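You operate a simulated robot arm through the tools that you are given. There is no shell and no other tool. Be economical: measure what you need, move in short steps, check, and stop when the job is done.

The job below is to be done with a simulated robot arm. You get a single attempt, and the scene is never put back.

## Task
Open the vice, brush grease on a patch of its bed and lock it shut again.
Fine: grease from the tin with the round brush, which goes back to its spot. Set down upright: round brush. A coat counts when it lies all over at full strength: go over it till it gets no stronger.

It is judged by the outcome, as a careful person would: the job done as asked, and still so three seconds after it is handed in. It fails if anything else is knocked over, pushed out of place, dropped, spilled or broken.

## Robot
A 6-joint arm with a two-finger gripper, fixed in place. Base frame: the origin is at the foot of the arm, x ahead of it, y to its left, z up. Readings come in m, rad, newtons and seconds.
Its first joint turns from -2.897 to 2.897 rad. Payload 2.45 kg.
Tool frame: the origin (TCP) lies between the finger pads and is the grasp point; the fingertips stand 0.02 m ahead of it; z points along the fingers, y is the line along which they close. The gripper opens to 0.14 m. The gripper's body begins 0.168 m behind the TCP.
Orientation is told as [roll, pitch, yaw] about the base's x, y, z axes, in that order, counted from this pose: with the fingers straight down and closing along the base's y, the tool's x points along the base's -x, its y along +y and its z along -z.

## Interface
- The arm moves only by the tool step_arm. Its argument "commands" is a list of rows, each a list of 7 numbers: the shift along the tool's x, y, z in m, then the turn, a rotation vector about the tool's x, y, z in rad, then the finger opening in m, from 0 to 0.14. In form: [[x, y, z, wx, wy, wz, grip], ...]. A call has 1 to 10 rows; each row shifts and turns the commanded pose from where the row before left it, along the tool's axes as they then stand. A row lasts 0.2 s, in which the tool goes at most 0.05 m and 0.15 rad; a call with a longer step from one row to the next is refused whole, and so is a gripper value outside its range. Where a pose cannot be reached the arm comes as near as it can. A force on the tool above 40 N (or 10 N above the force at the start of the call, whichever is more), or a blocked arm, ends the call early, and 0.2 s more pass. The fingers move at their own pace (about 0.045 m/s each) and stop on an object; they squeeze with about 41 N. The grip force told is the motor's: it shows also when the fingers shut on nothing. Time passes only in rows, and 0.2 s behind the last, so rows that do not move let the fingers close. It gives the time, the measured TCP pose, the force on the tool (base axes), the opening and the grip force at its end, in the units of the frame above (readings bear some noise), with the torque about the TCP (base axes, N m) and any sound that the robot's microphone picked up, and new pictures: "pictures" is both (left out), scene, wrist or none.
- Cameras (640 x 400 px; columns grow to the right, rows downward): "scene" is fixed at [0.2182, -0.6494, 1.716]; the picture's right is [0.50, -0.87, 0.00], its down [-0.45, -0.26, -0.85] and it looks along [0.74, 0.42, -0.52] (base axes); focal length 356 px, centre (320, 200). "wrist" rides on the gripper at [0.078, 0.011, -0.209] in the tool frame; the picture's right is [-0.14, 0.99, 0.00], its down [-0.92, -0.13, -0.37] and it looks along [-0.37, -0.05, 0.93] (tool axes); focal length 280 px, centre (320, 200). There is no depth. A picture from a camera that has moved, and an enlarged one, comes with that camera's place and axes in the base frame and with its lens.
- inspect(camera, box): a new picture of the part [left, top, right, bottom] of that camera's present view, enlarged. No time passes.
- sign_off(): hands the job in; it is judged then, once.

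Go step by step. Nothing tells you positions but the pictures and the camera data: compare them with the known pose of the tool, close in by small moves and look again before you grip or let go. The budget is 120 turns and 200 pictures, counting those below and the enlarged ones. Unless the task says otherwise, let go and move clear before handing in, and close with one line.

The tools are called after "Call:" as name(argument=value, ...) on one line, values as JSON. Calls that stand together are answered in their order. step_arm: Moves the arm, as the interface text tells. Its arguments: {"type":"object","properties":{"commands":{"type":"array","items":{"type":"array","items":{"type":"number"}}},"pictures":{"type":"string","enum":["both","scene","wrist","none"]}},"required":["commands"]} The other tools are called the same way: inspect (camera, box) takes an enlarged picture of a part of a camera's view; sign_off () hands the job in.

At the start:

```text
time_s: 0.0
tcp_pos: [0.7617, 0.1953, 1.2096]
tool_rot: [0.001, -0.001, 0.0]
wrist_force: [-0.2, 0.8, -0.7]
torque: [0.01, -0.01, 0.01]
opening: 0.1401
grasp_force: 0.1
```

scene: 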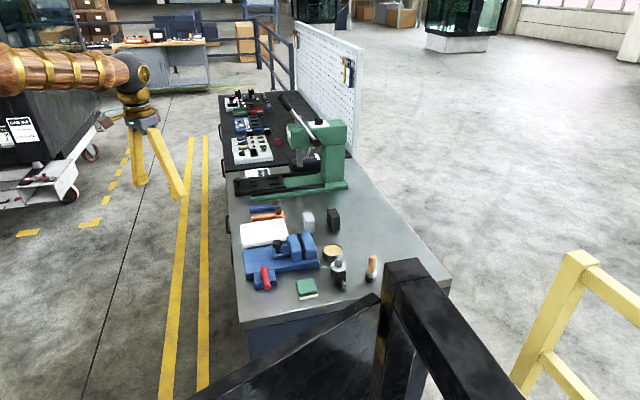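
wrist: 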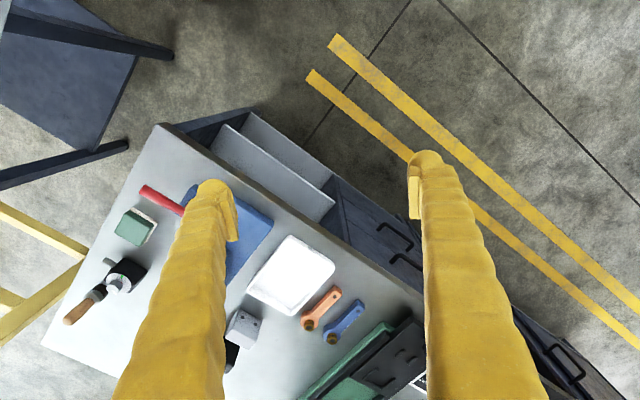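

I see a bench with a blue vice (red handle), a tin, brushes and other items. I'll take enlarged views first.

Call:
inspect(camera="scene", box=[220, 190, 400, 310])

Call:
inspect(camera="wrist", box=[40, 120, 400, 400])

```text
3.33 times, centred on (310, 250) of scene
camera zoom: at [0.2182, -0.6494, 1.716], right [0.5, -0.87, 0.0], down [-0.45, -0.26, -0.85], along [0.74, 0.42, -0.52], focal length 1185 px, centre (353, 33)
```

zoom: 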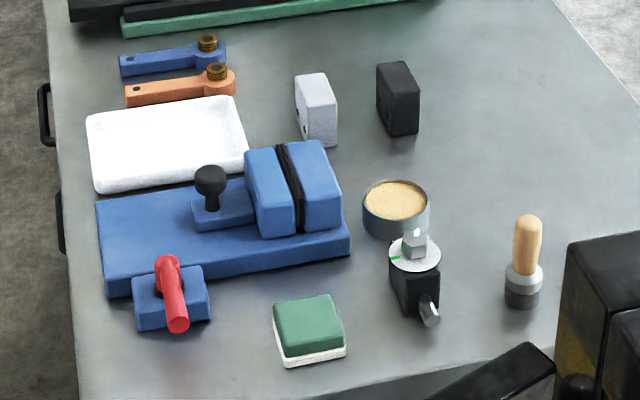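

```text
1.43 times, centred on (220, 260) of wrist
camera zoom: at [0.6832, 0.2064, 1.4183], right [0.14, 0.99, 0.0], down [0.92, -0.13, 0.37], along [0.37, -0.05, -0.93], focal length 401 px, centre (463, 114)
```

zoom: 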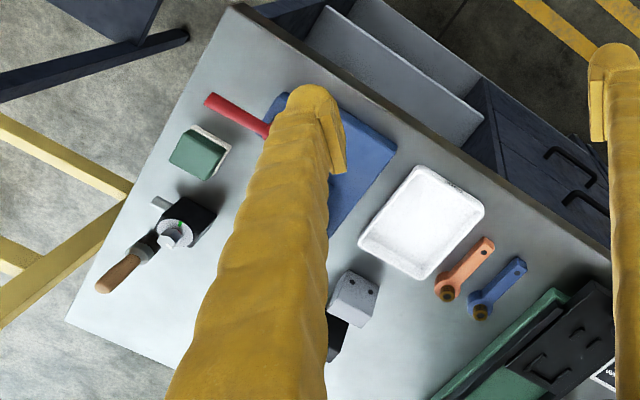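

Triangulating puts the bench top near z≈0.89, turned about 45°. The red lever end is at about (0.81,-0.13,0.945), and the brush is at about (1.05,-0.36). I'll move above the vice for a better look and to test reach.

Call:
step_arm(commands=[[-0.016, -0.03, 0, 0, 0, 0, 0.14], [-0.016, -0.03, 0, 0, 0, 0, 0.14], [-0.016, -0.03, 0, 0, 0, 0, 0.14], [-0.016, -0.03, 0, 0, 0, 0, 0.14], [-0.016, -0.03, 0, 0, 0, 0, 0.14], [-0.016, -0.03, 0, 0, 0, 0, 0.14], [-0.016, -0.03, 0, 0, 0, 0, 0.14], [-0.016, -0.03, 0, 0, 0, 0, 0.14], [-0.016, -0.03, 0, 0, 0, 0, 0.14], [-0.016, -0.03, 0, 0, 0, 0, 0.14]])

```text
time_s: 2.2
tcp_pos: [0.9218, -0.1048, 1.2086]
tool_rot: [0.0, 0.002, 0.001]
wrist_force: [-0.5, -0.2, 0.5]
torque: [-0.02, -0.02, -0.04]
opening: 0.14
grasp_force: 0.1
camera wrist: at [0.8428, -0.094, 1.4188], right [0.14, 0.99, 0.0], down [0.92, -0.13, 0.37], along [0.37, -0.05, -0.93], focal length 280 px, centre (320, 200)
```

scene: 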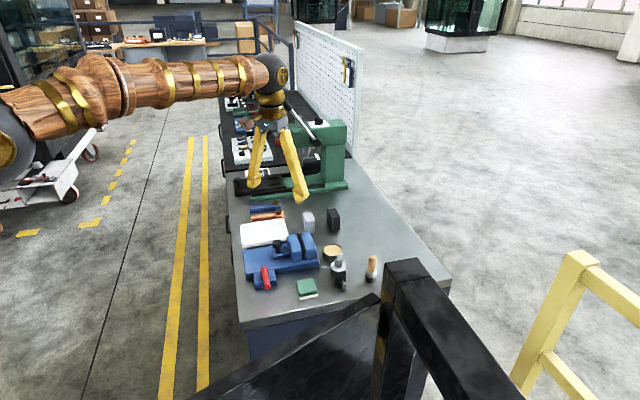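
wrist: 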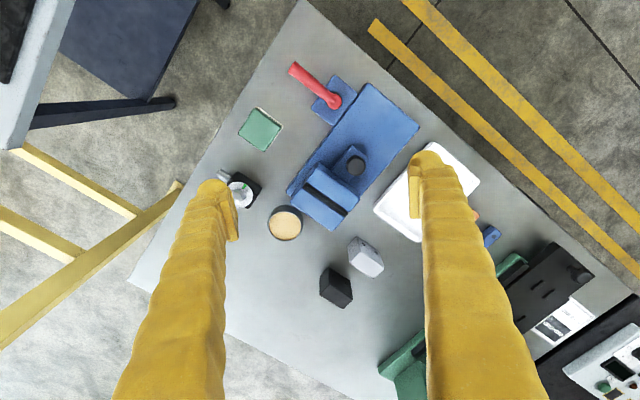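

Call:
inspect(camera="wrist", box=[220, 40, 440, 260])

Call:
inspect(camera="scene", box=[240, 225, 350, 300])

```text
1.82 times, centred on (330, 150) of wrist
camera zoom: at [0.8428, -0.094, 1.4188], right [0.14, 0.99, 0.0], down [0.92, -0.13, 0.37], along [0.37, -0.05, -0.93], focal length 510 px, centre (302, 291)
```

zoom: 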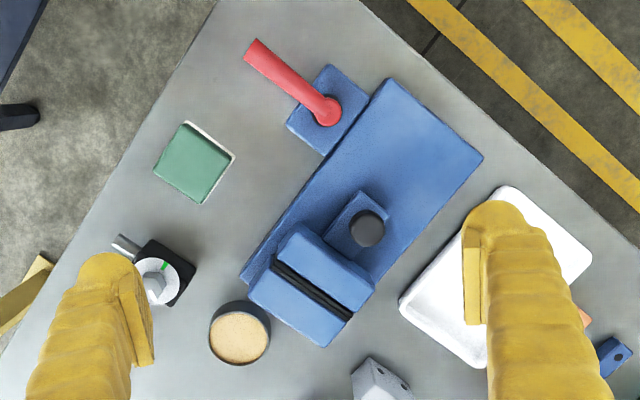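

```text
5.33 times, centred on (295, 262) of scene
camera zoom: at [0.2182, -0.6494, 1.716], right [0.5, -0.87, 0.0], down [-0.45, -0.26, -0.85], along [0.74, 0.42, -0.52], focal length 1896 px, centre (453, -133)
```

zoom: 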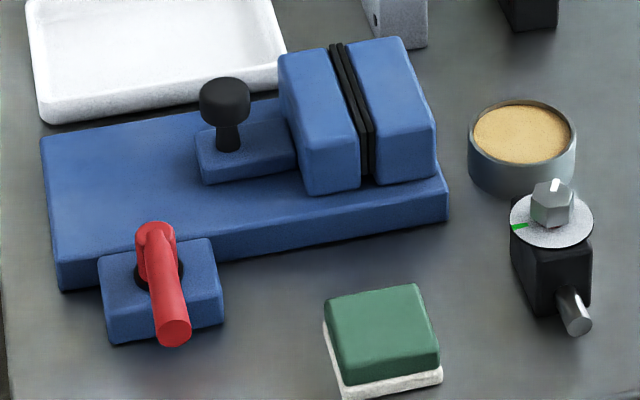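

The vice bed runs diagonally. Its red lever pivots at about (0.864,-0.077) and reaches out to (0.807,-0.131); the knob of the moving jaw is at (0.969,-0.053). I'll go above the lever with the fingers set to straddle it.

Call:
step_arm(commands=[[0.0245, -0.0022, 0.037, 0, 0, 0, 0.08], [0.0245, -0.0022, 0.037, 0, 0, 0, 0.08], [0.0245, -0.0022, 0.037, 0, 0, 0, 0.08], [0.0245, -0.0022, 0.037, 0, 0, 0, 0.08], [0, 0, 0, 0, 0, -0.127, 0.08], [0, 0, 0, 0, 0, -0.127, 0.08], [0, 0, 0, 0, 0, -0.127, 0.08], [0, 0, 0, 0, 0, -0.127, 0.08], [0, 0, 0, 0, 0, -0.127, 0.08], [0, 0, 0, 0, 0, -0.125, 0.08]])

```text
time_s: 4.4
tcp_pos: [0.8237, -0.114, 1.0619]
tool_rot: [-0.002, -0.001, 0.764]
wrist_force: [-0.6, 0.4, -0.1]
torque: [0.0, 0.01, -0.01]
opening: 0.08
grasp_force: 0.0
camera wrist: at [0.7596, -0.1594, 1.2703], right [-0.58, 0.81, 0.0], down [0.75, 0.54, 0.37], along [0.3, 0.22, -0.93], focal length 280 px, centre (320, 200)
```

scene: 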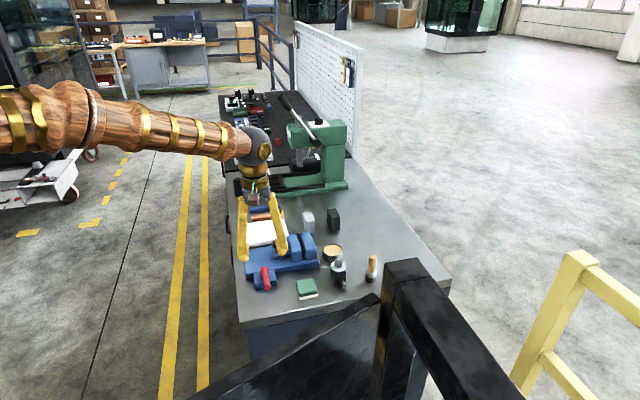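
wrist: 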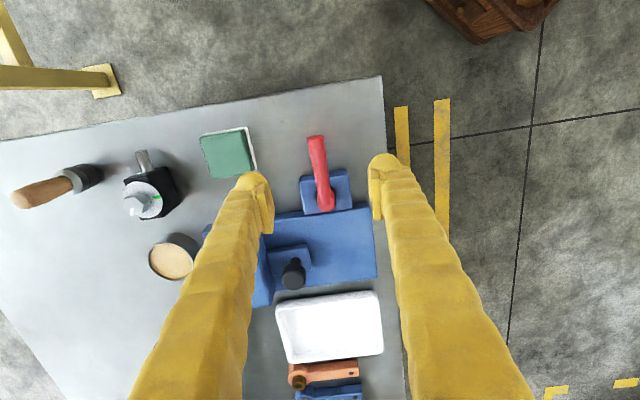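

The lever lies right between the fingers. I'll lower onto it and grip.

Call:
step_arm(commands=[[0.003, 0, 0.04, 0, 0, 0, 0.08], [0.003, 0, 0.04, 0, 0, 0, 0.08], [0.0, 0, 0.04, 0, 0, 0, 0.08], [0, 0, 0.002, 0, 0, 0, 0.02], [0, 0, 0, 0, 0, 0, 0.0], [0, 0, 0, 0, 0, 0, 0.0], [0, 0, 0, 0, 0, 0, 0.0], [0, 0, 0, 0, 0, 0, 0.0]])

```text
time_s: 6.4
tcp_pos: [0.8226, -0.1191, 0.9396]
tool_rot: [-0.003, 0.0, 0.76]
wrist_force: [10.1, -6.5, -4.4]
torque: [-0.12, 0.21, 1.28]
opening: 0.0127
grasp_force: 38.9
stopped in row 8: the force on the tool passed its limit at 42 N (the readings are from after the stop); the commanded pose is now the measured one
camera wrist: at [0.7555, -0.1639, 1.1481], right [-0.58, 0.81, 0.0], down [0.75, 0.54, 0.37], along [0.3, 0.21, -0.93], focal length 280 px, centre (320, 200)
```

scene: 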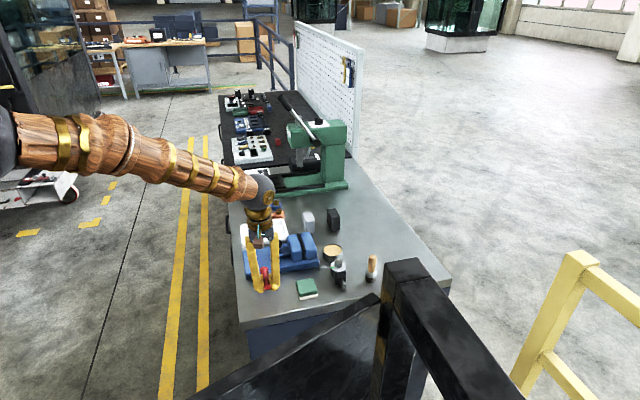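
wrist: 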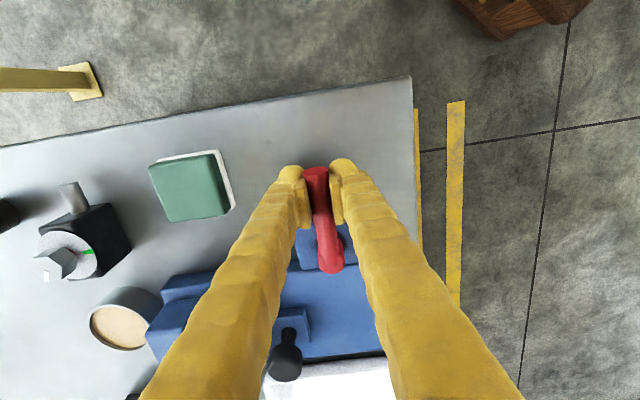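

The lever is gripped. I'll try a small turn about its pivot, first with the tip going toward the near edge.

Call:
step_arm(commands=[[-0.0001, 0.003, 0, 0, 0, 0.05, 0.0], [-0.0001, 0.003, 0, 0, 0, 0.05, 0.0], [-0.0001, 0.003, 0, 0, 0, 0.05, 0.0]], pictures="wrist")

```text
time_s: 6.8
tcp_pos: [0.8214, -0.1186, 0.9389]
tool_rot: [-0.006, -0.001, 0.725]
wrist_force: [12.3, -7.4, -4.6]
torque: [-0.05, 0.21, 1.47]
opening: 0.0139
grasp_force: 40.5
stopped in row 1: the force on the tool passed its limit at 47 N (the readings are from after the stop); the commanded pose is now the measured one
camera wrist: at [0.7533, -0.161, 1.1481], right [-0.55, 0.83, -0.01], down [0.77, 0.52, 0.37], along [0.31, 0.2, -0.93], focal length 280 px, centre (320, 200)
```

wrist: 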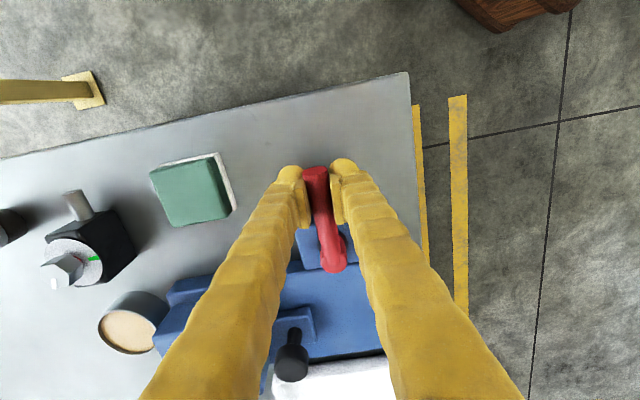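

It pushes back that way. I'll try the other direction.

Call:
step_arm(commands=[[-0.0001, -0.003, 0, 0, 0, -0.05, 0.0], [-0.0001, -0.003, 0, 0, 0, -0.05, 0.0], [-0.0001, -0.003, 0, 0, 0, -0.05, 0.0], [-0.0001, -0.003, 0, 0, 0, -0.05, 0.0]], pictures="wrist")

```text
time_s: 7.8
tcp_pos: [0.8295, -0.1257, 0.9391]
tool_rot: [-0.006, 0.001, 0.922]
wrist_force: [-15.1, 21.1, -11.9]
torque: [0.08, 0.06, 1.47]
opening: 0.0126
grasp_force: 39.9
camera wrist: at [0.7715, -0.1803, 1.1482], right [-0.71, 0.71, -0.01], down [0.66, 0.66, 0.37], along [0.26, 0.26, -0.93], focal length 280 px, centre (320, 200)
```

wrist: 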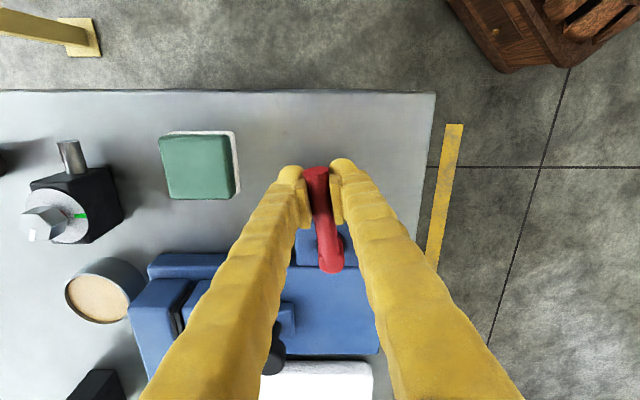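

It turns this way, so I'll continue.

Call:
step_arm(commands=[[-0.0003, -0.0059, 0, 0, 0, -0.1, 0.0], [-0.0003, -0.0059, 0, 0, 0, -0.1, 0.0], [-0.0003, -0.0059, 0, 0, 0, -0.1, 0.0], [-0.0003, -0.0059, 0, 0, 0, -0.1, 0.0], [-0.0003, -0.0059, 0, 0, 0, -0.1, 0.0]], pictures="wrist")

```text
time_s: 9.0
tcp_pos: [0.857, -0.1377, 0.9402]
tool_rot: [-0.005, 0.001, 1.425]
wrist_force: [-1.3, 25.6, -21.1]
torque: [-0.01, 0.02, 0.21]
opening: 0.0124
grasp_force: 39.5
camera wrist: at [0.8328, -0.2122, 1.1489], right [-0.96, 0.28, -0.01], down [0.26, 0.89, 0.37], along [0.11, 0.35, -0.93], focal length 280 px, centre (320, 200)
```

wrist: 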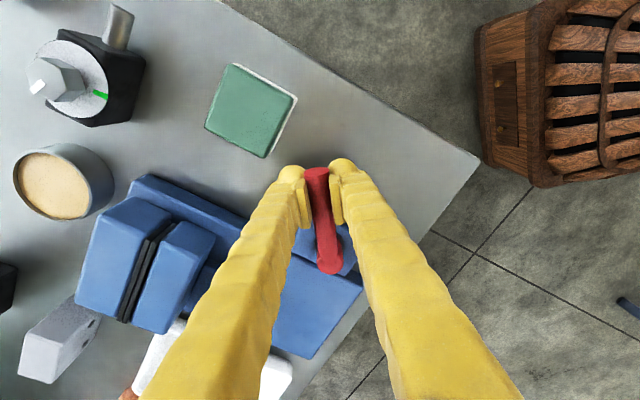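

Call:
step_arm(commands=[[-0.002, -0.0059, 0.0005, 0, 0, -0.1, 0.0], [-0.001, -0.0059, 0.0005, 0, 0, -0.1, 0.0], [-0.0003, -0.0059, 0, 0, 0, -0.1, 0.0], [-0.0003, -0.0059, 0, 0, 0, -0.1, 0.0]], pictures="wrist")

```text
time_s: 10.0
tcp_pos: [0.8813, -0.1356, 0.9401]
tool_rot: [-0.007, 0.006, 1.824]
wrist_force: [16.4, -28.0, 0.0]
torque: [-0.03, -0.03, -0.74]
opening: 0.0123
grasp_force: 39.2
camera wrist: at [0.8879, -0.2118, 1.1493], right [-0.99, -0.11, -0.01], down [-0.11, 0.92, 0.36], along [-0.04, 0.36, -0.93], focal length 280 px, centre (320, 200)
```

wrist: 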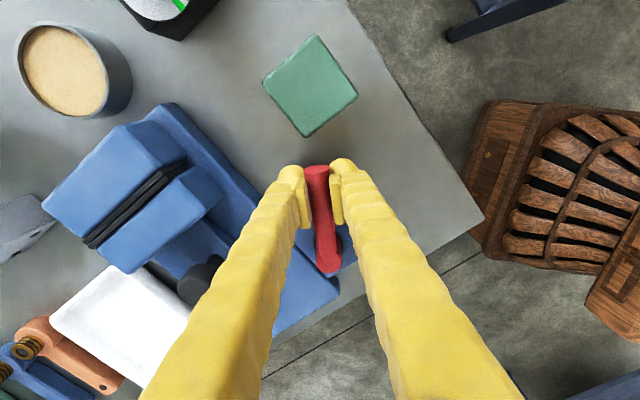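

Call:
step_arm(commands=[[0.002, -0.0059, 0, 0, 0, -0.1, 0.0], [-0.0003, -0.0059, 0, 0, 0, -0.1, 0.0], [-0.0003, -0.0059, 0, 0, 0, -0.1, 0.0], [-0.0003, -0.0059, 0, 0, 0, -0.1, 0.0], [-0.0003, -0.0059, 0, 0, 0, -0.1, 0.0]], pictures="wrist")

```text
time_s: 11.2
tcp_pos: [0.9052, -0.1218, 0.9406]
tool_rot: [-0.001, 0.006, 2.325]
wrist_force: [18.9, 15.5, 13.0]
torque: [0.18, -0.01, -1.53]
opening: 0.0135
grasp_force: 39.6
camera wrist: at [0.9502, -0.1851, 1.1492], right [-0.82, -0.58, 0.0], down [-0.54, 0.76, 0.36], along [-0.21, 0.3, -0.93], focal length 280 px, centre (320, 200)
```

wrist: 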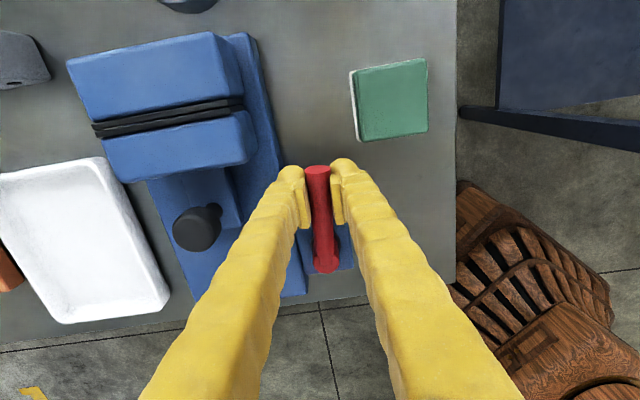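

The lever has turned 90°. I'll check for an end stop with a bit more turn.

Call:
step_arm(commands=[[-0.0001, -0.003, 0, 0, 0, -0.05, 0.0], [-0.0001, -0.003, 0, 0, 0, -0.05, 0.0]], pictures="wrist")

```text
time_s: 11.8
tcp_pos: [0.9108, -0.1188, 0.9392]
tool_rot: [-0.002, 0.008, 2.425]
wrist_force: [18.6, 5.8, 12.9]
torque: [0.01, -0.14, -1.57]
opening: 0.0143
grasp_force: 40.4
camera wrist: at [0.9603, -0.1766, 1.1493], right [-0.76, -0.66, 0.0], down [-0.61, 0.7, 0.36], along [-0.24, 0.28, -0.93], focal length 280 px, centre (320, 200)
```

wrist: 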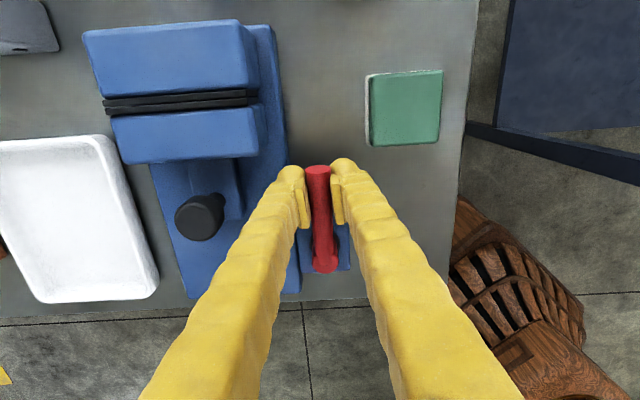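

The lever is now at its stop, about 90° round. I'll release it and lift away to look.

Call:
step_arm(commands=[[0, 0.002, 0, 0, 0, 0.03, 0.0], [0, 0, 0, 0, 0, 0, 0.06], [0, 0, 0, 0, 0, 0, 0.06], [0, 0, 0, 0, 0, 0, 0.06], [0, 0, -0.04, 0, 0, 0, 0.08], [0, 0, -0.04, 0, 0, 0, 0.1], [0, 0, -0.04, 0, 0, 0, 0.1], [0, 0, -0.04, 0, 0, 0, 0.1]])

```text
time_s: 13.6
tcp_pos: [0.9087, -0.1194, 1.0993]
tool_rot: [-0.002, 0.004, 2.393]
wrist_force: [-0.1, -0.6, -0.2]
torque: [0.0, 0.01, 0.02]
opening: 0.0999
grasp_force: 0.0
camera wrist: at [0.9565, -0.1788, 1.3087], right [-0.78, -0.63, 0.0], down [-0.59, 0.72, 0.36], along [-0.23, 0.28, -0.93], focal length 280 px, centre (320, 200)
```

scene: 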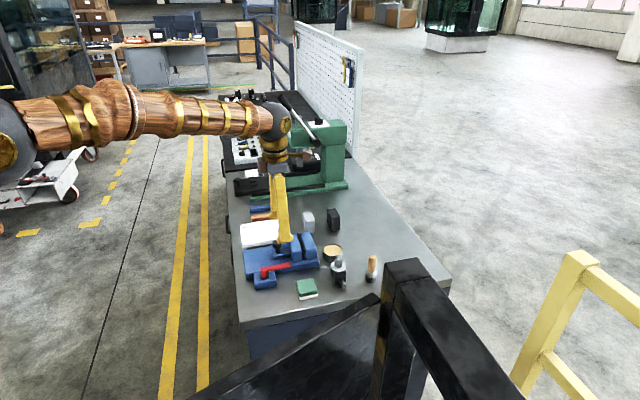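
wrist: 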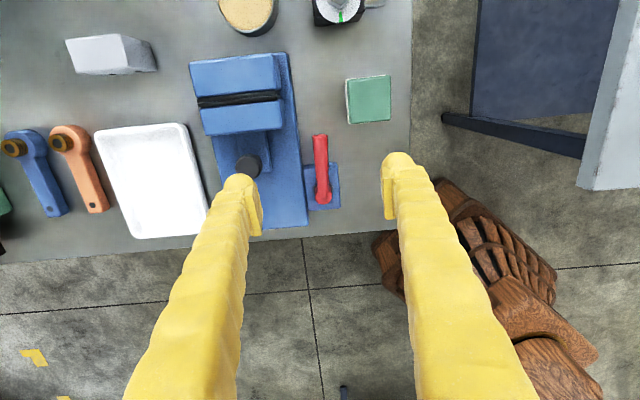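

The lever is now along the bed. The knob at (0.9695,-0.053) matches both views, so I'll go over it and grip it with the jaws across the slide direction.

Call:
step_arm(commands=[[0, -0.045, 0, 0, 0, 0.037, 0.08], [-0.0007, -0.045, 0, 0, 0, 0, 0.07], [0, 0, 0.04, 0, 0, 0, 0.06], [0, 0, 0.04, 0, 0, 0, 0.06]], pictures="both")

```text
time_s: 14.6
tcp_pos: [0.9711, -0.0551, 1.0192]
tool_rot: [-0.002, 0.007, 2.357]
wrist_force: [0.0, -0.2, -0.1]
torque: [-0.01, 0.0, 0.01]
opening: 0.0602
grasp_force: 0.1
camera wrist: at [1.0168, -0.1154, 1.2287], right [-0.8, -0.6, 0.0], down [-0.56, 0.74, 0.36], along [-0.22, 0.29, -0.93], focal length 280 px, centre (320, 200)
```

scene: 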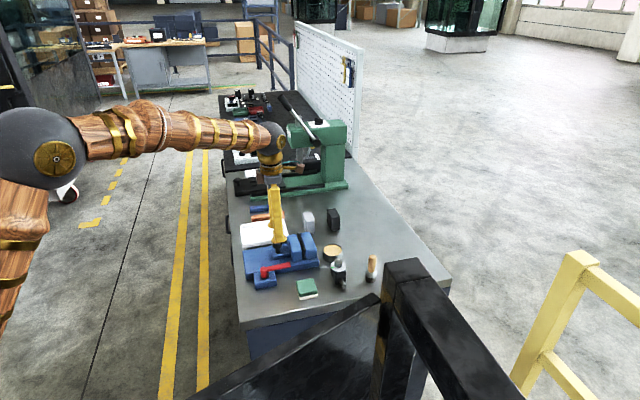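
wrist: 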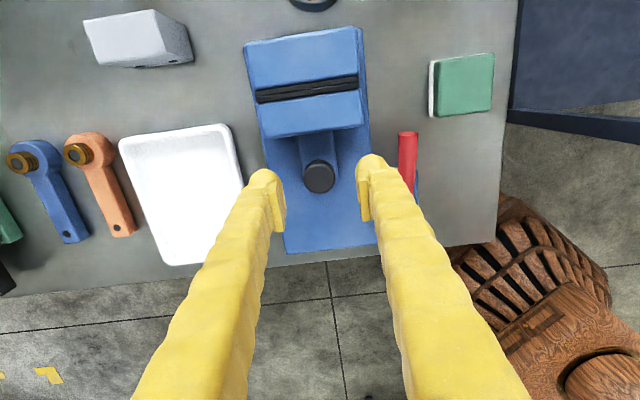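

Call:
step_arm(commands=[[0, 0, 0.03, 0, 0, 0, 0.06], [0, 0, 0.026, 0, 0, 0, 0.06], [0, 0, 0, 0, 0, 0, 0.0], [0, 0, 0, 0, 0, 0, 0.0], [0, 0, 0, 0, 0, 0, 0.0]], pictures="wrist")

```text
time_s: 15.8
tcp_pos: [0.9722, -0.0541, 0.9623]
tool_rot: [-0.004, 0.006, 2.358]
wrist_force: [19.0, 17.1, -6.9]
torque: [0.08, -0.22, -0.06]
opening: 0.0311
grasp_force: 31.6
camera wrist: at [1.0175, -0.1147, 1.1718], right [-0.8, -0.6, 0.0], down [-0.56, 0.74, 0.36], along [-0.22, 0.29, -0.93], focal length 280 px, centre (320, 200)
```

wrist: 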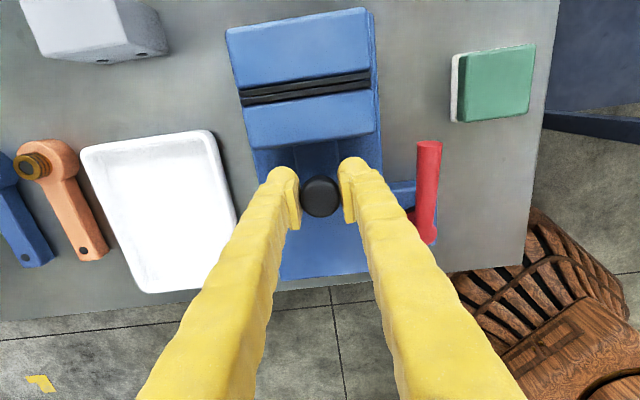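

Gripped. I'll pull the jaw open in small steps.

Call:
step_arm(commands=[[0, -0.002, 0, 0, 0, 0, 0.0], [-0.005, 0, 0, 0, 0, 0, 0.0], [-0.008, 0, 0, 0, 0, 0, 0.0], [-0.008, 0, 0, 0, 0, 0, 0.0]], pictures="wrist")

```text
time_s: 16.8
tcp_pos: [0.9577, -0.038, 0.9619]
tool_rot: [0.0, 0.004, 2.357]
wrist_force: [3.4, 4.1, -12.3]
torque: [-0.07, -0.04, 0.05]
opening: 0.0305
grasp_force: 45.0
camera wrist: at [1.0033, -0.0996, 1.1718], right [-0.8, -0.6, 0.0], down [-0.56, 0.74, 0.36], along [-0.22, 0.29, -0.93], focal length 280 px, centre (320, 200)
```

wrist: 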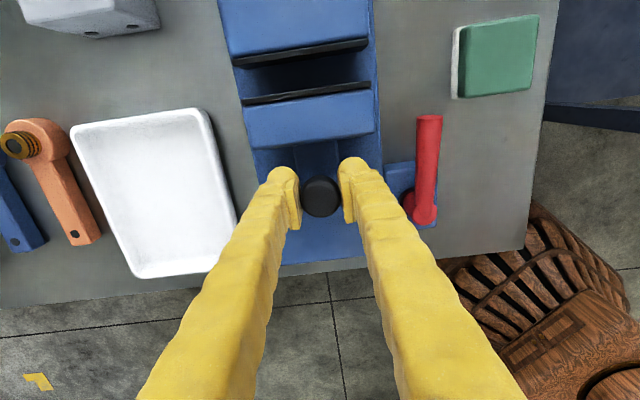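

The vice opens freely. I'll continue to pull.

Call:
step_arm(commands=[[-0.01, 0, 0, 0, 0, 0, 0.0], [-0.01, 0, 0, 0, 0, 0, 0.0], [-0.01, 0, 0, 0, 0, 0, 0.0], [-0.01, 0, 0, 0, 0, 0, 0.0], [-0.01, 0, 0, 0, 0, 0, 0.0]], pictures="wrist")

```text
time_s: 18.0
tcp_pos: [0.9214, -0.0024, 0.9636]
tool_rot: [-0.003, 0.004, 2.355]
wrist_force: [-4.8, -4.1, -1.1]
torque: [-0.05, 0.12, 0.03]
opening: 0.0306
grasp_force: 45.1
camera wrist: at [0.9674, -0.0638, 1.1719], right [-0.8, -0.6, 0.0], down [-0.56, 0.74, 0.36], along [-0.22, 0.29, -0.93], focal length 280 px, centre (320, 200)
```

wrist: 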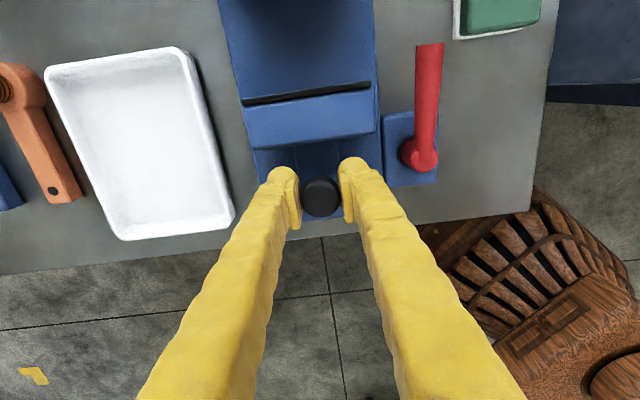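

Opened by about 7 cm. I'll let go, rise and look at the bed.

Call:
step_arm(commands=[[0, 0, 0, 0, 0, 0, 0.06], [0, 0, 0, 0, 0, 0, 0.06], [0, 0, -0.03, 0, 0, 0, 0.1], [0, 0, -0.04, 0, 0, 0, 0.14], [0.03, 0, -0.03, 0, 0, 0, 0.14], [0.03, 0, -0.03, 0, 0, 0, 0.14], [0.03, 0, -0.03, 0, 0, 0, 0.14]])

Call:
inspect(camera="scene", box=[230, 215, 390, 305])

Call:
inspect(camera="wrist", box=[200, 0, 480, 220])

```text
time_s: 19.6
tcp_pos: [0.9836, -0.0656, 1.1243]
tool_rot: [-0.001, 0.006, 2.355]
wrist_force: [0.6, 0.2, 0.3]
torque: [0.0, -0.04, -0.02]
opening: 0.1401
grasp_force: 0.1
camera wrist: at [1.0305, -0.127, 1.3334], right [-0.8, -0.6, 0.0], down [-0.56, 0.74, 0.36], along [-0.22, 0.29, -0.93], focal length 280 px, centre (320, 200)
```

scene: 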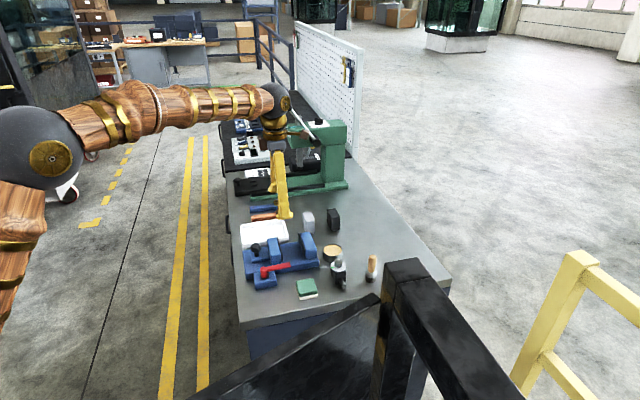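
wrist: 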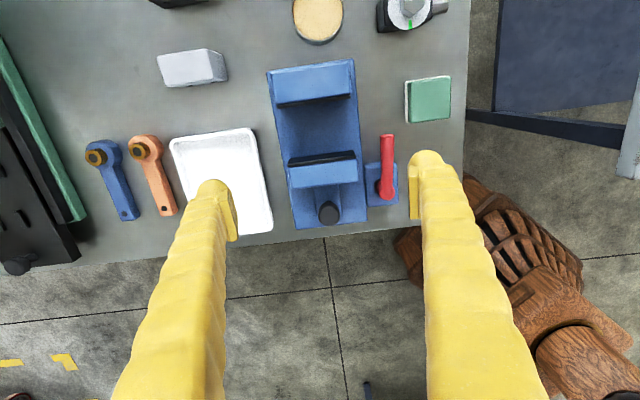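

```text
4.00 times, centred on (310, 260) of scene
camera zoom: at [0.2182, -0.6494, 1.716], right [0.5, -0.87, 0.0], down [-0.45, -0.26, -0.85], along [0.74, 0.42, -0.52], focal length 1422 px, centre (360, -40)
```

zoom: 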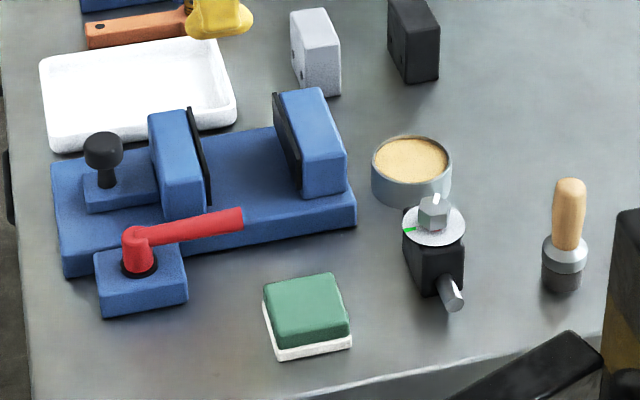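

```text
1.82 times, centred on (340, 110) of wrist
camera zoom: at [1.0305, -0.127, 1.3334], right [-0.8, -0.6, 0.0], down [-0.56, 0.74, 0.36], along [-0.22, 0.29, -0.93], focal length 510 px, centre (284, 364)
```

zoom: 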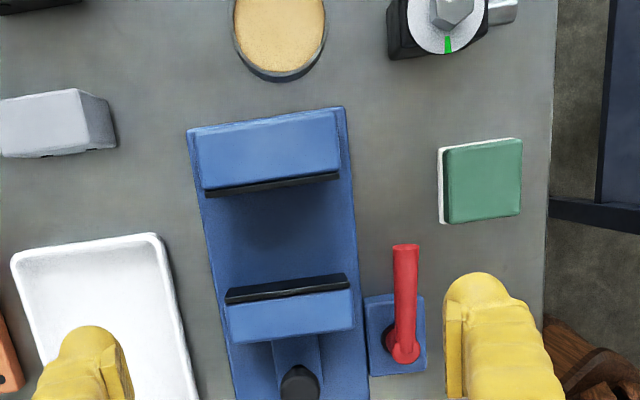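

Call:
inspect(camera="wrist", box=[265, 50, 375, 170])

Call:
inspect(camera="scene", box=[265, 230, 325, 270])

```text
3.33 times, centred on (320, 110) of wrist
camera zoom: at [1.0305, -0.127, 1.3334], right [-0.8, -0.6, 0.0], down [-0.56, 0.74, 0.36], along [-0.22, 0.29, -0.93], focal length 935 px, centre (320, 500)
```

zoom: 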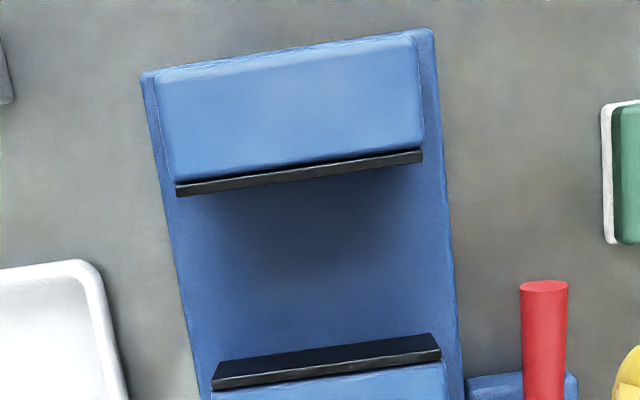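

```text
10.00 times, centred on (295, 250) of scene
camera zoom: at [0.2182, -0.6494, 1.716], right [0.5, -0.87, 0.0], down [-0.45, -0.26, -0.85], along [0.74, 0.42, -0.52], focal length 3555 px, centre (570, -300)
```

zoom: 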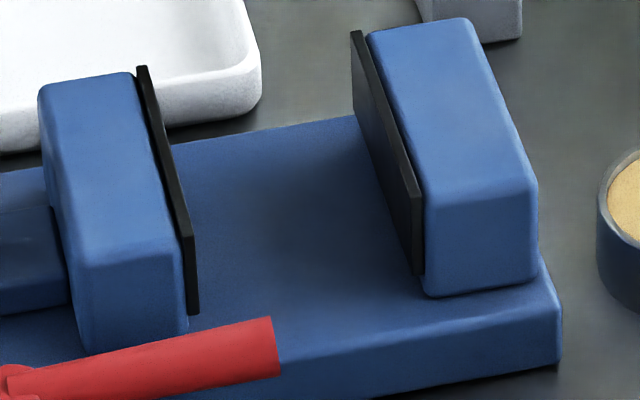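

There's a faint dark patch on the bed next to the fixed jaw. Next is the brush, so I'll move over that way, turning the tool back.

Call:
step_arm(commands=[[0.0177, 0.0365, -0.013, 0, 0, 0.15, 0.14], [0.0177, 0.0365, -0.013, 0, 0, 0, 0.14], [0.0177, 0.0365, -0.013, 0, 0, 0, 0.14], [0.0177, 0.0365, -0.013, 0, 0, 0, 0.14], [0.0177, 0.0365, -0.013, 0, 0, 0, 0.14], [0.0, 0.03, -0.013, 0, 0, 0, 0.14], [0, 0, 0, 0, 0, 0.15, 0.14], [0, 0, 0, 0, 0, 0.15, 0.14], [0, 0, 0, 0, 0, 0.15, 0.14], [0, 0, 0, 0, 0, 0.15, 0.14]], pictures="none")

Call:
step_arm(commands=[[0, 0, 0, 0, 0, 0.15, 0.1], [0, 0, 0, 0, 0, 0.15, 0.1], [0, 0, 0, 0, 0, 0.15, 0.1], [0, 0, 0, 0, 0, 0.15, 0.1], [0, 0, 0, 0, 0, 0.15, 0.1], [0, 0, 0, 0, 0, 0.15, 0.1], [0, 0, 0, 0, 0, 0.15, 0.1], [0, 0, 0, 0, 0, 0.15, 0.1], [0, 0, 0, 0, 0, 0.15, 0.1], [0, 0, 0, 0, 0, 0.15, 0.1]], pictures="none")

Call:
step_arm(commands=[[0, 0, 0, 0, 0, 0.15, 0.1], [0, 0, 0, 0, 0, 0.15, 0.1], [0, 0, 0, 0, 0, 0.14, 0.1]], pictures="both")

```text
time_s: 21.8
tcp_pos: [0.8714, -0.2657, 1.2016]
tool_rot: [-0.005, 0.001, 1.604]
wrist_force: [-0.4, 0.3, -0.9]
torque: [0.01, 0.02, -0.02]
opening: 0.1399
grasp_force: 0.0
```

```text
time_s: 24.0
tcp_pos: [0.8712, -0.2647, 1.2023]
tool_rot: [-0.002, -0.004, 0.104]
wrist_force: [-0.1, -0.2, -0.4]
torque: [0.0, -0.01, 0.0]
opening: 0.0997
grasp_force: 0.1
```

```text
time_s: 24.8
tcp_pos: [0.8708, -0.2651, 1.2012]
tool_rot: [0.0, -0.007, -0.335]
wrist_force: [0.0, -0.6, 0.3]
torque: [0.01, -0.01, -0.02]
opening: 0.1001
grasp_force: 0.0
camera wrist: at [0.7993, -0.2278, 1.4099], right [0.46, 0.89, 0.0], down [0.83, -0.42, 0.37], along [0.33, -0.17, -0.93], focal length 280 px, centre (320, 200)
```

scene: 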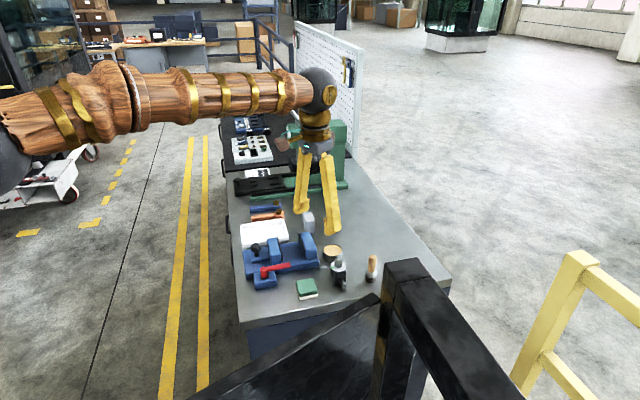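
wrist: 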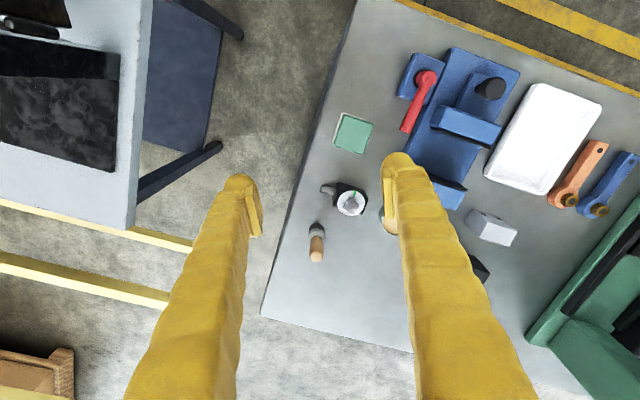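

The brush is dead ahead at about (1.047,-0.363), top z≈0.98. I'll move out over it, watching whether a straight-down tool reaches that far.

Call:
step_arm(commands=[[-0.0395, -0.007, 0.015, 0, 0, 0, 0.1], [-0.0395, -0.007, 0.015, 0, 0, 0, 0.1], [-0.0395, -0.007, 0.015, 0, 0, 0, 0.1], [-0.0395, -0.007, 0.015, 0, 0, 0, 0.1], [-0.0395, -0.007, 0.015, 0, 0, 0, 0.1], [0, 0, 0.0, 0, 0, 0, 0.1]], pictures="both")

```text
time_s: 26.2
tcp_pos: [1.0479, -0.3634, 1.1275]
tool_rot: [-0.001, -0.007, -0.332]
wrist_force: [0.6, -0.5, -0.2]
torque: [-0.01, -0.01, -0.03]
opening: 0.1001
grasp_force: 0.1
camera wrist: at [0.9762, -0.326, 1.3369], right [0.45, 0.89, 0.0], down [0.83, -0.42, 0.37], along [0.33, -0.17, -0.93], focal length 280 px, centre (320, 200)
```

scene: 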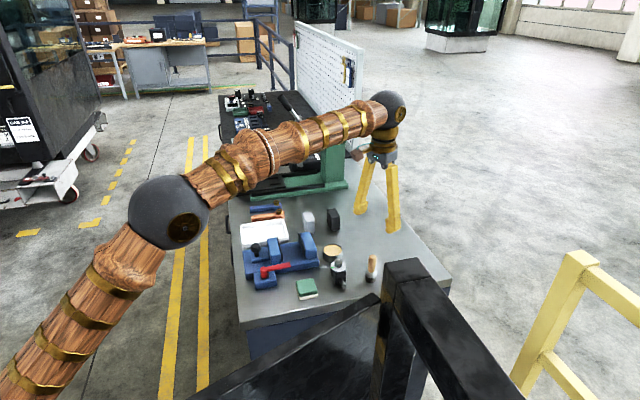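
wrist: 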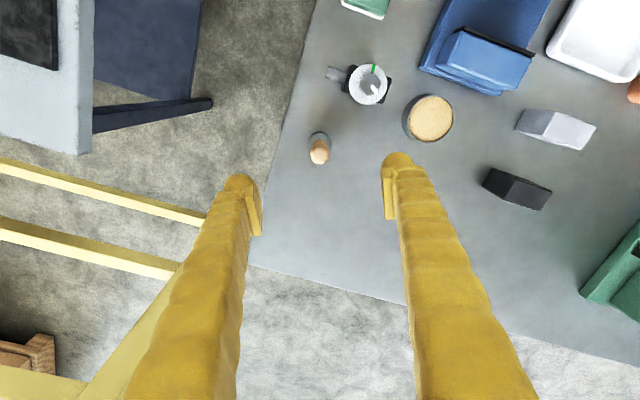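

Straight-down reach is fine here and the brush is centred. I'll descend and grip the handle.

Call:
step_arm(commands=[[0, 0, 0.035, 0, 0, 0, 0.08], [0, 0, 0.035, 0, 0, 0, 0.08], [0, 0, 0.035, 0, 0, 0, 0.08], [0, 0, 0.03, 0, 0, 0, 0.08]], pictures="both")

Call:
inspect(camera="scene", box=[320, 210, 420, 300])

```text
time_s: 27.2
tcp_pos: [1.0483, -0.3637, 0.9913]
tool_rot: [-0.001, -0.007, -0.333]
wrist_force: [-0.2, 1.1, 0.5]
torque: [-0.03, -0.02, -0.01]
opening: 0.08
grasp_force: 0.1
camera wrist: at [0.9759, -0.3266, 1.2006], right [0.45, 0.89, 0.0], down [0.83, -0.42, 0.38], along [0.33, -0.17, -0.93], focal length 280 px, centre (320, 200)
```

scene: 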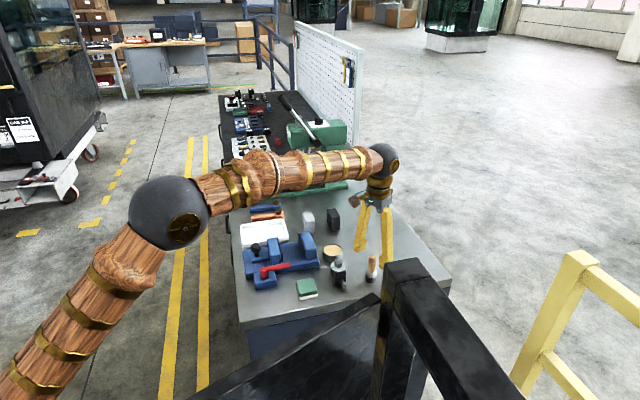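
wrist: 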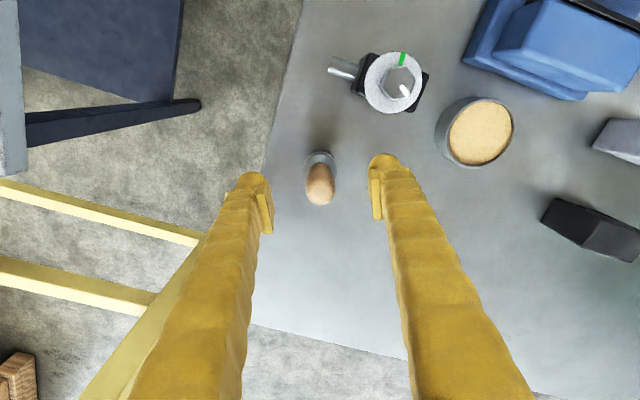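

```text
4.44 times, centred on (370, 255) of scene
camera zoom: at [0.2182, -0.6494, 1.716], right [0.5, -0.87, 0.0], down [-0.45, -0.26, -0.85], along [0.74, 0.42, -0.52], focal length 1580 px, centre (98, -44)
```

zoom: 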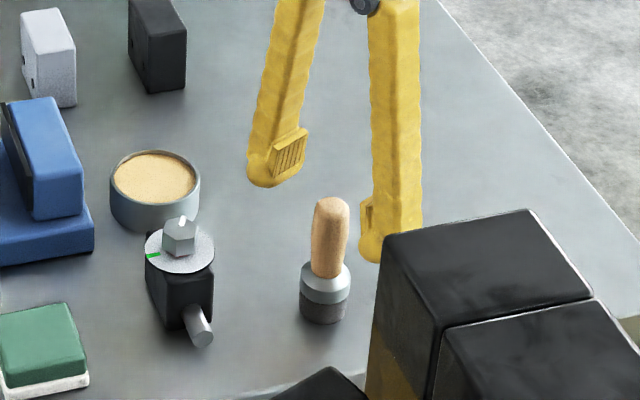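

Brush lies between the pads. I'll lower the last bit and close.

Call:
step_arm(commands=[[0, 0, 0.026, 0, 0, 0, 0.08], [0, 0, 0, 0, 0, 0, 0.03], [0, 0, 0, 0, 0, 0, 0.03], [0, 0, 0, 0, 0, 0, 0.03], [0, 0, 0, 0, 0, 0, 0.0], [0, 0, 0, 0, 0, 0, 0.0]], pictures="both")

```text
time_s: 28.6
tcp_pos: [1.0484, -0.3644, 0.9666]
tool_rot: [-0.002, -0.005, -0.333]
wrist_force: [-0.1, 0.5, 0.1]
torque: [-0.03, -0.03, -0.01]
opening: 0.0238
grasp_force: 36.3
camera wrist: at [0.976, -0.3264, 1.1746], right [0.45, 0.89, 0.0], down [0.83, -0.42, 0.37], along [0.33, -0.17, -0.93], focal length 280 px, centre (320, 200)
```

scene: 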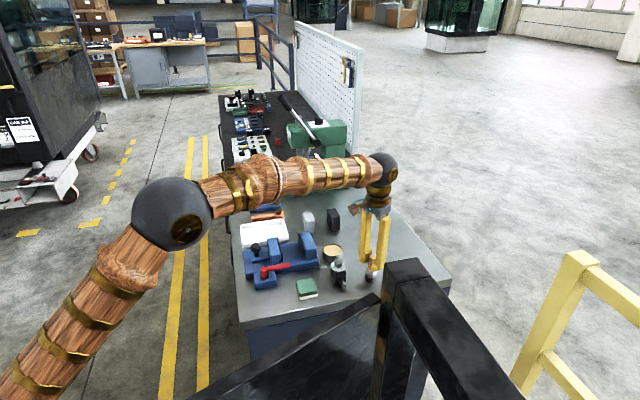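
wrist: 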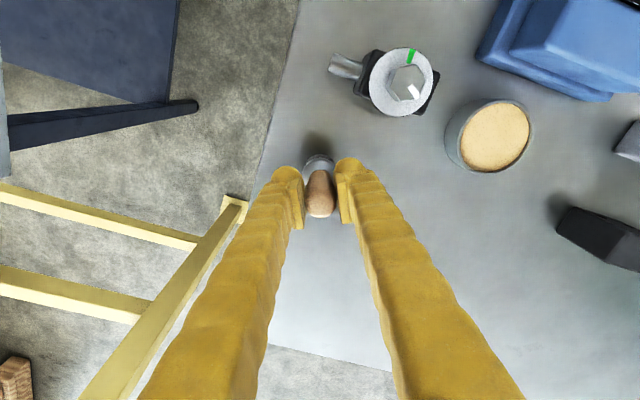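

The brush is held at (1.0484,-0.3644,0.9666), which I'll use as its return pose. I'll lift it and carry it over the tin at about (1.089,-0.203).

Call:
step_arm(commands=[[0, 0, -0.02, 0, 0, 0, 0.0], [0, 0, -0.035, 0, 0, 0, 0.0], [0, 0, -0.035, 0, 0, 0, 0.0], [0.0036, 0.0415, 0, 0, 0, 0, 0.0], [0.0036, 0.0415, 0, 0, 0, 0, 0.0], [0.0036, 0.0415, 0, 0, 0, 0, 0.0], [0.0036, 0.0413, 0, 0, 0, 0, 0.0], [0, 0, 0, 0, 0, 0, 0.0]], pictures="both")

Call:
inspect(camera="scene", box=[290, 190, 390, 290])

```text
time_s: 30.4
tcp_pos: [1.0894, -0.2028, 1.0571]
tool_rot: [-0.001, -0.008, -0.333]
wrist_force: [-0.4, -0.4, -1.1]
torque: [-0.01, 0.03, -0.01]
opening: 0.0235
grasp_force: 41.0
camera wrist: at [1.0162, -0.1648, 1.2649], right [0.45, 0.89, 0.0], down [0.83, -0.42, 0.37], along [0.33, -0.17, -0.93], focal length 280 px, centre (320, 200)
```

scene: 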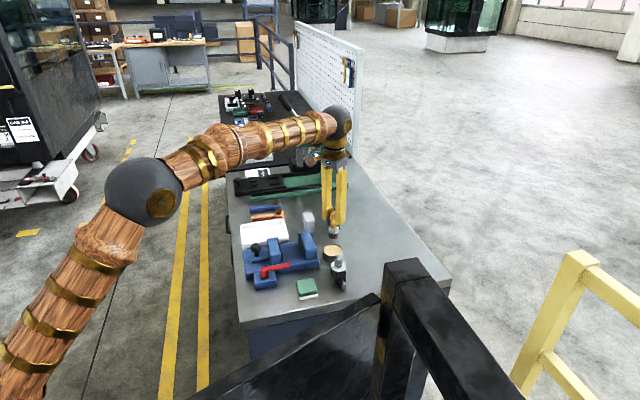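
wrist: 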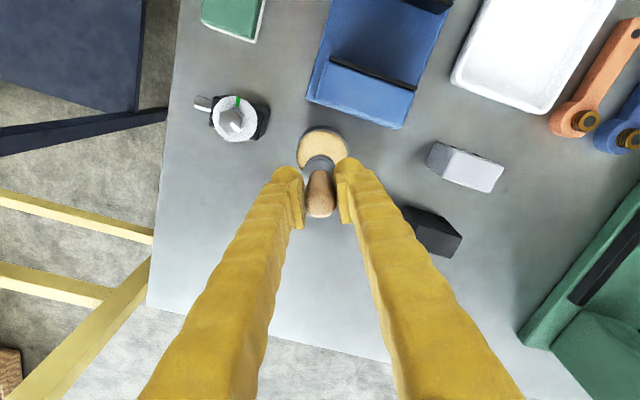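

```text
4.00 times, centred on (340, 240) of scene
camera zoom: at [0.2182, -0.6494, 1.716], right [0.5, -0.87, 0.0], down [-0.45, -0.26, -0.85], along [0.74, 0.42, -0.52], focal length 1422 px, centre (240, 40)
```

zoom: 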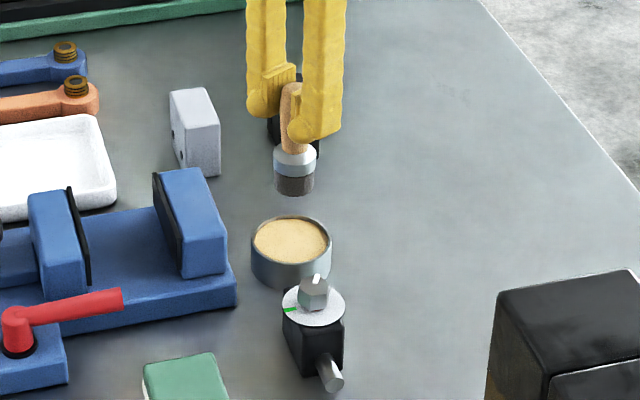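

The brush is over the tin. I'll lower it gently into the grease.

Call:
step_arm(commands=[[0.003, 0.001, 0.03, 0, 0, 0, 0.0], [0, 0, 0.025, 0, 0, 0, 0.0], [0, 0, 0.006, 0, 0, 0, 0.0], [0, 0, 0.004, 0, 0, 0, 0.0], [0, 0, 0.0, 0, 0, 0, 0.0]], pictures="both")

Call:
inspect(camera="scene", box=[300, 210, 380, 280])

```text
time_s: 31.6
tcp_pos: [1.0852, -0.2003, 0.9908]
tool_rot: [-0.001, -0.009, -0.334]
wrist_force: [-2.5, -0.6, 8.0]
torque: [0.08, 0.12, 0.0]
opening: 0.0234
grasp_force: 40.8
camera wrist: at [1.0136, -0.1631, 1.2004], right [0.45, 0.89, 0.0], down [0.83, -0.42, 0.38], along [0.33, -0.17, -0.93], focal length 280 px, centre (320, 200)
```

scene: 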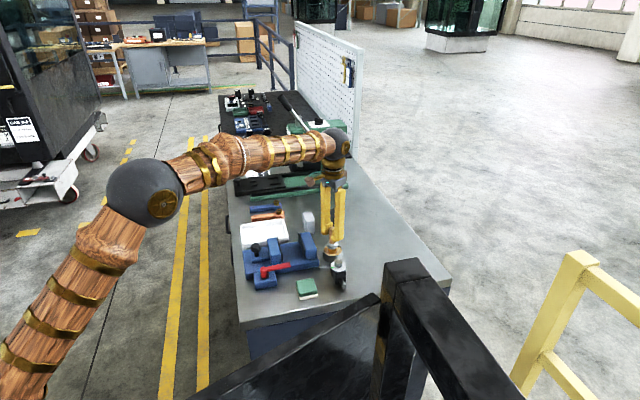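
wrist: 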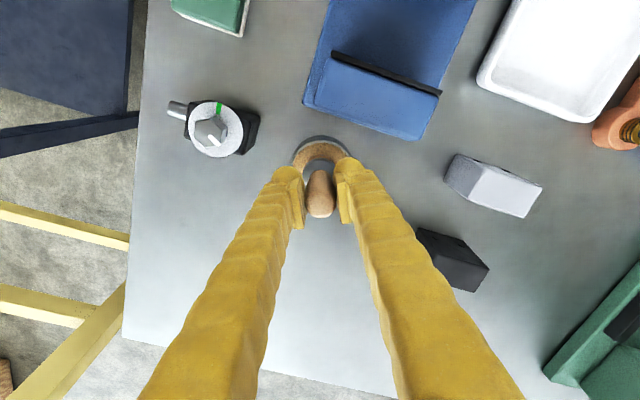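

```text
5.71 times, centred on (340, 245) of scene
camera zoom: at [0.2182, -0.6494, 1.716], right [0.5, -0.87, 0.0], down [-0.45, -0.26, -0.85], along [0.74, 0.42, -0.52], focal length 2032 px, centre (206, -57)
```

zoom: 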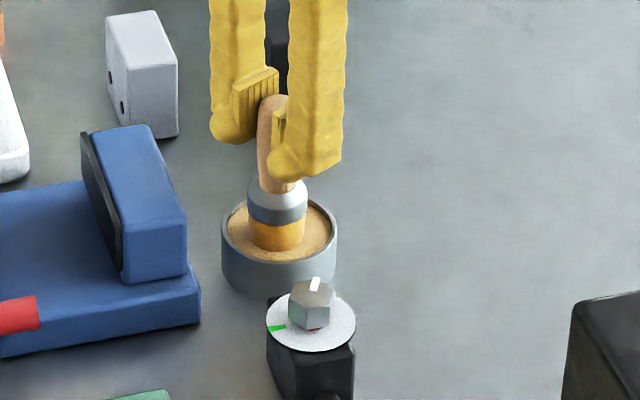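

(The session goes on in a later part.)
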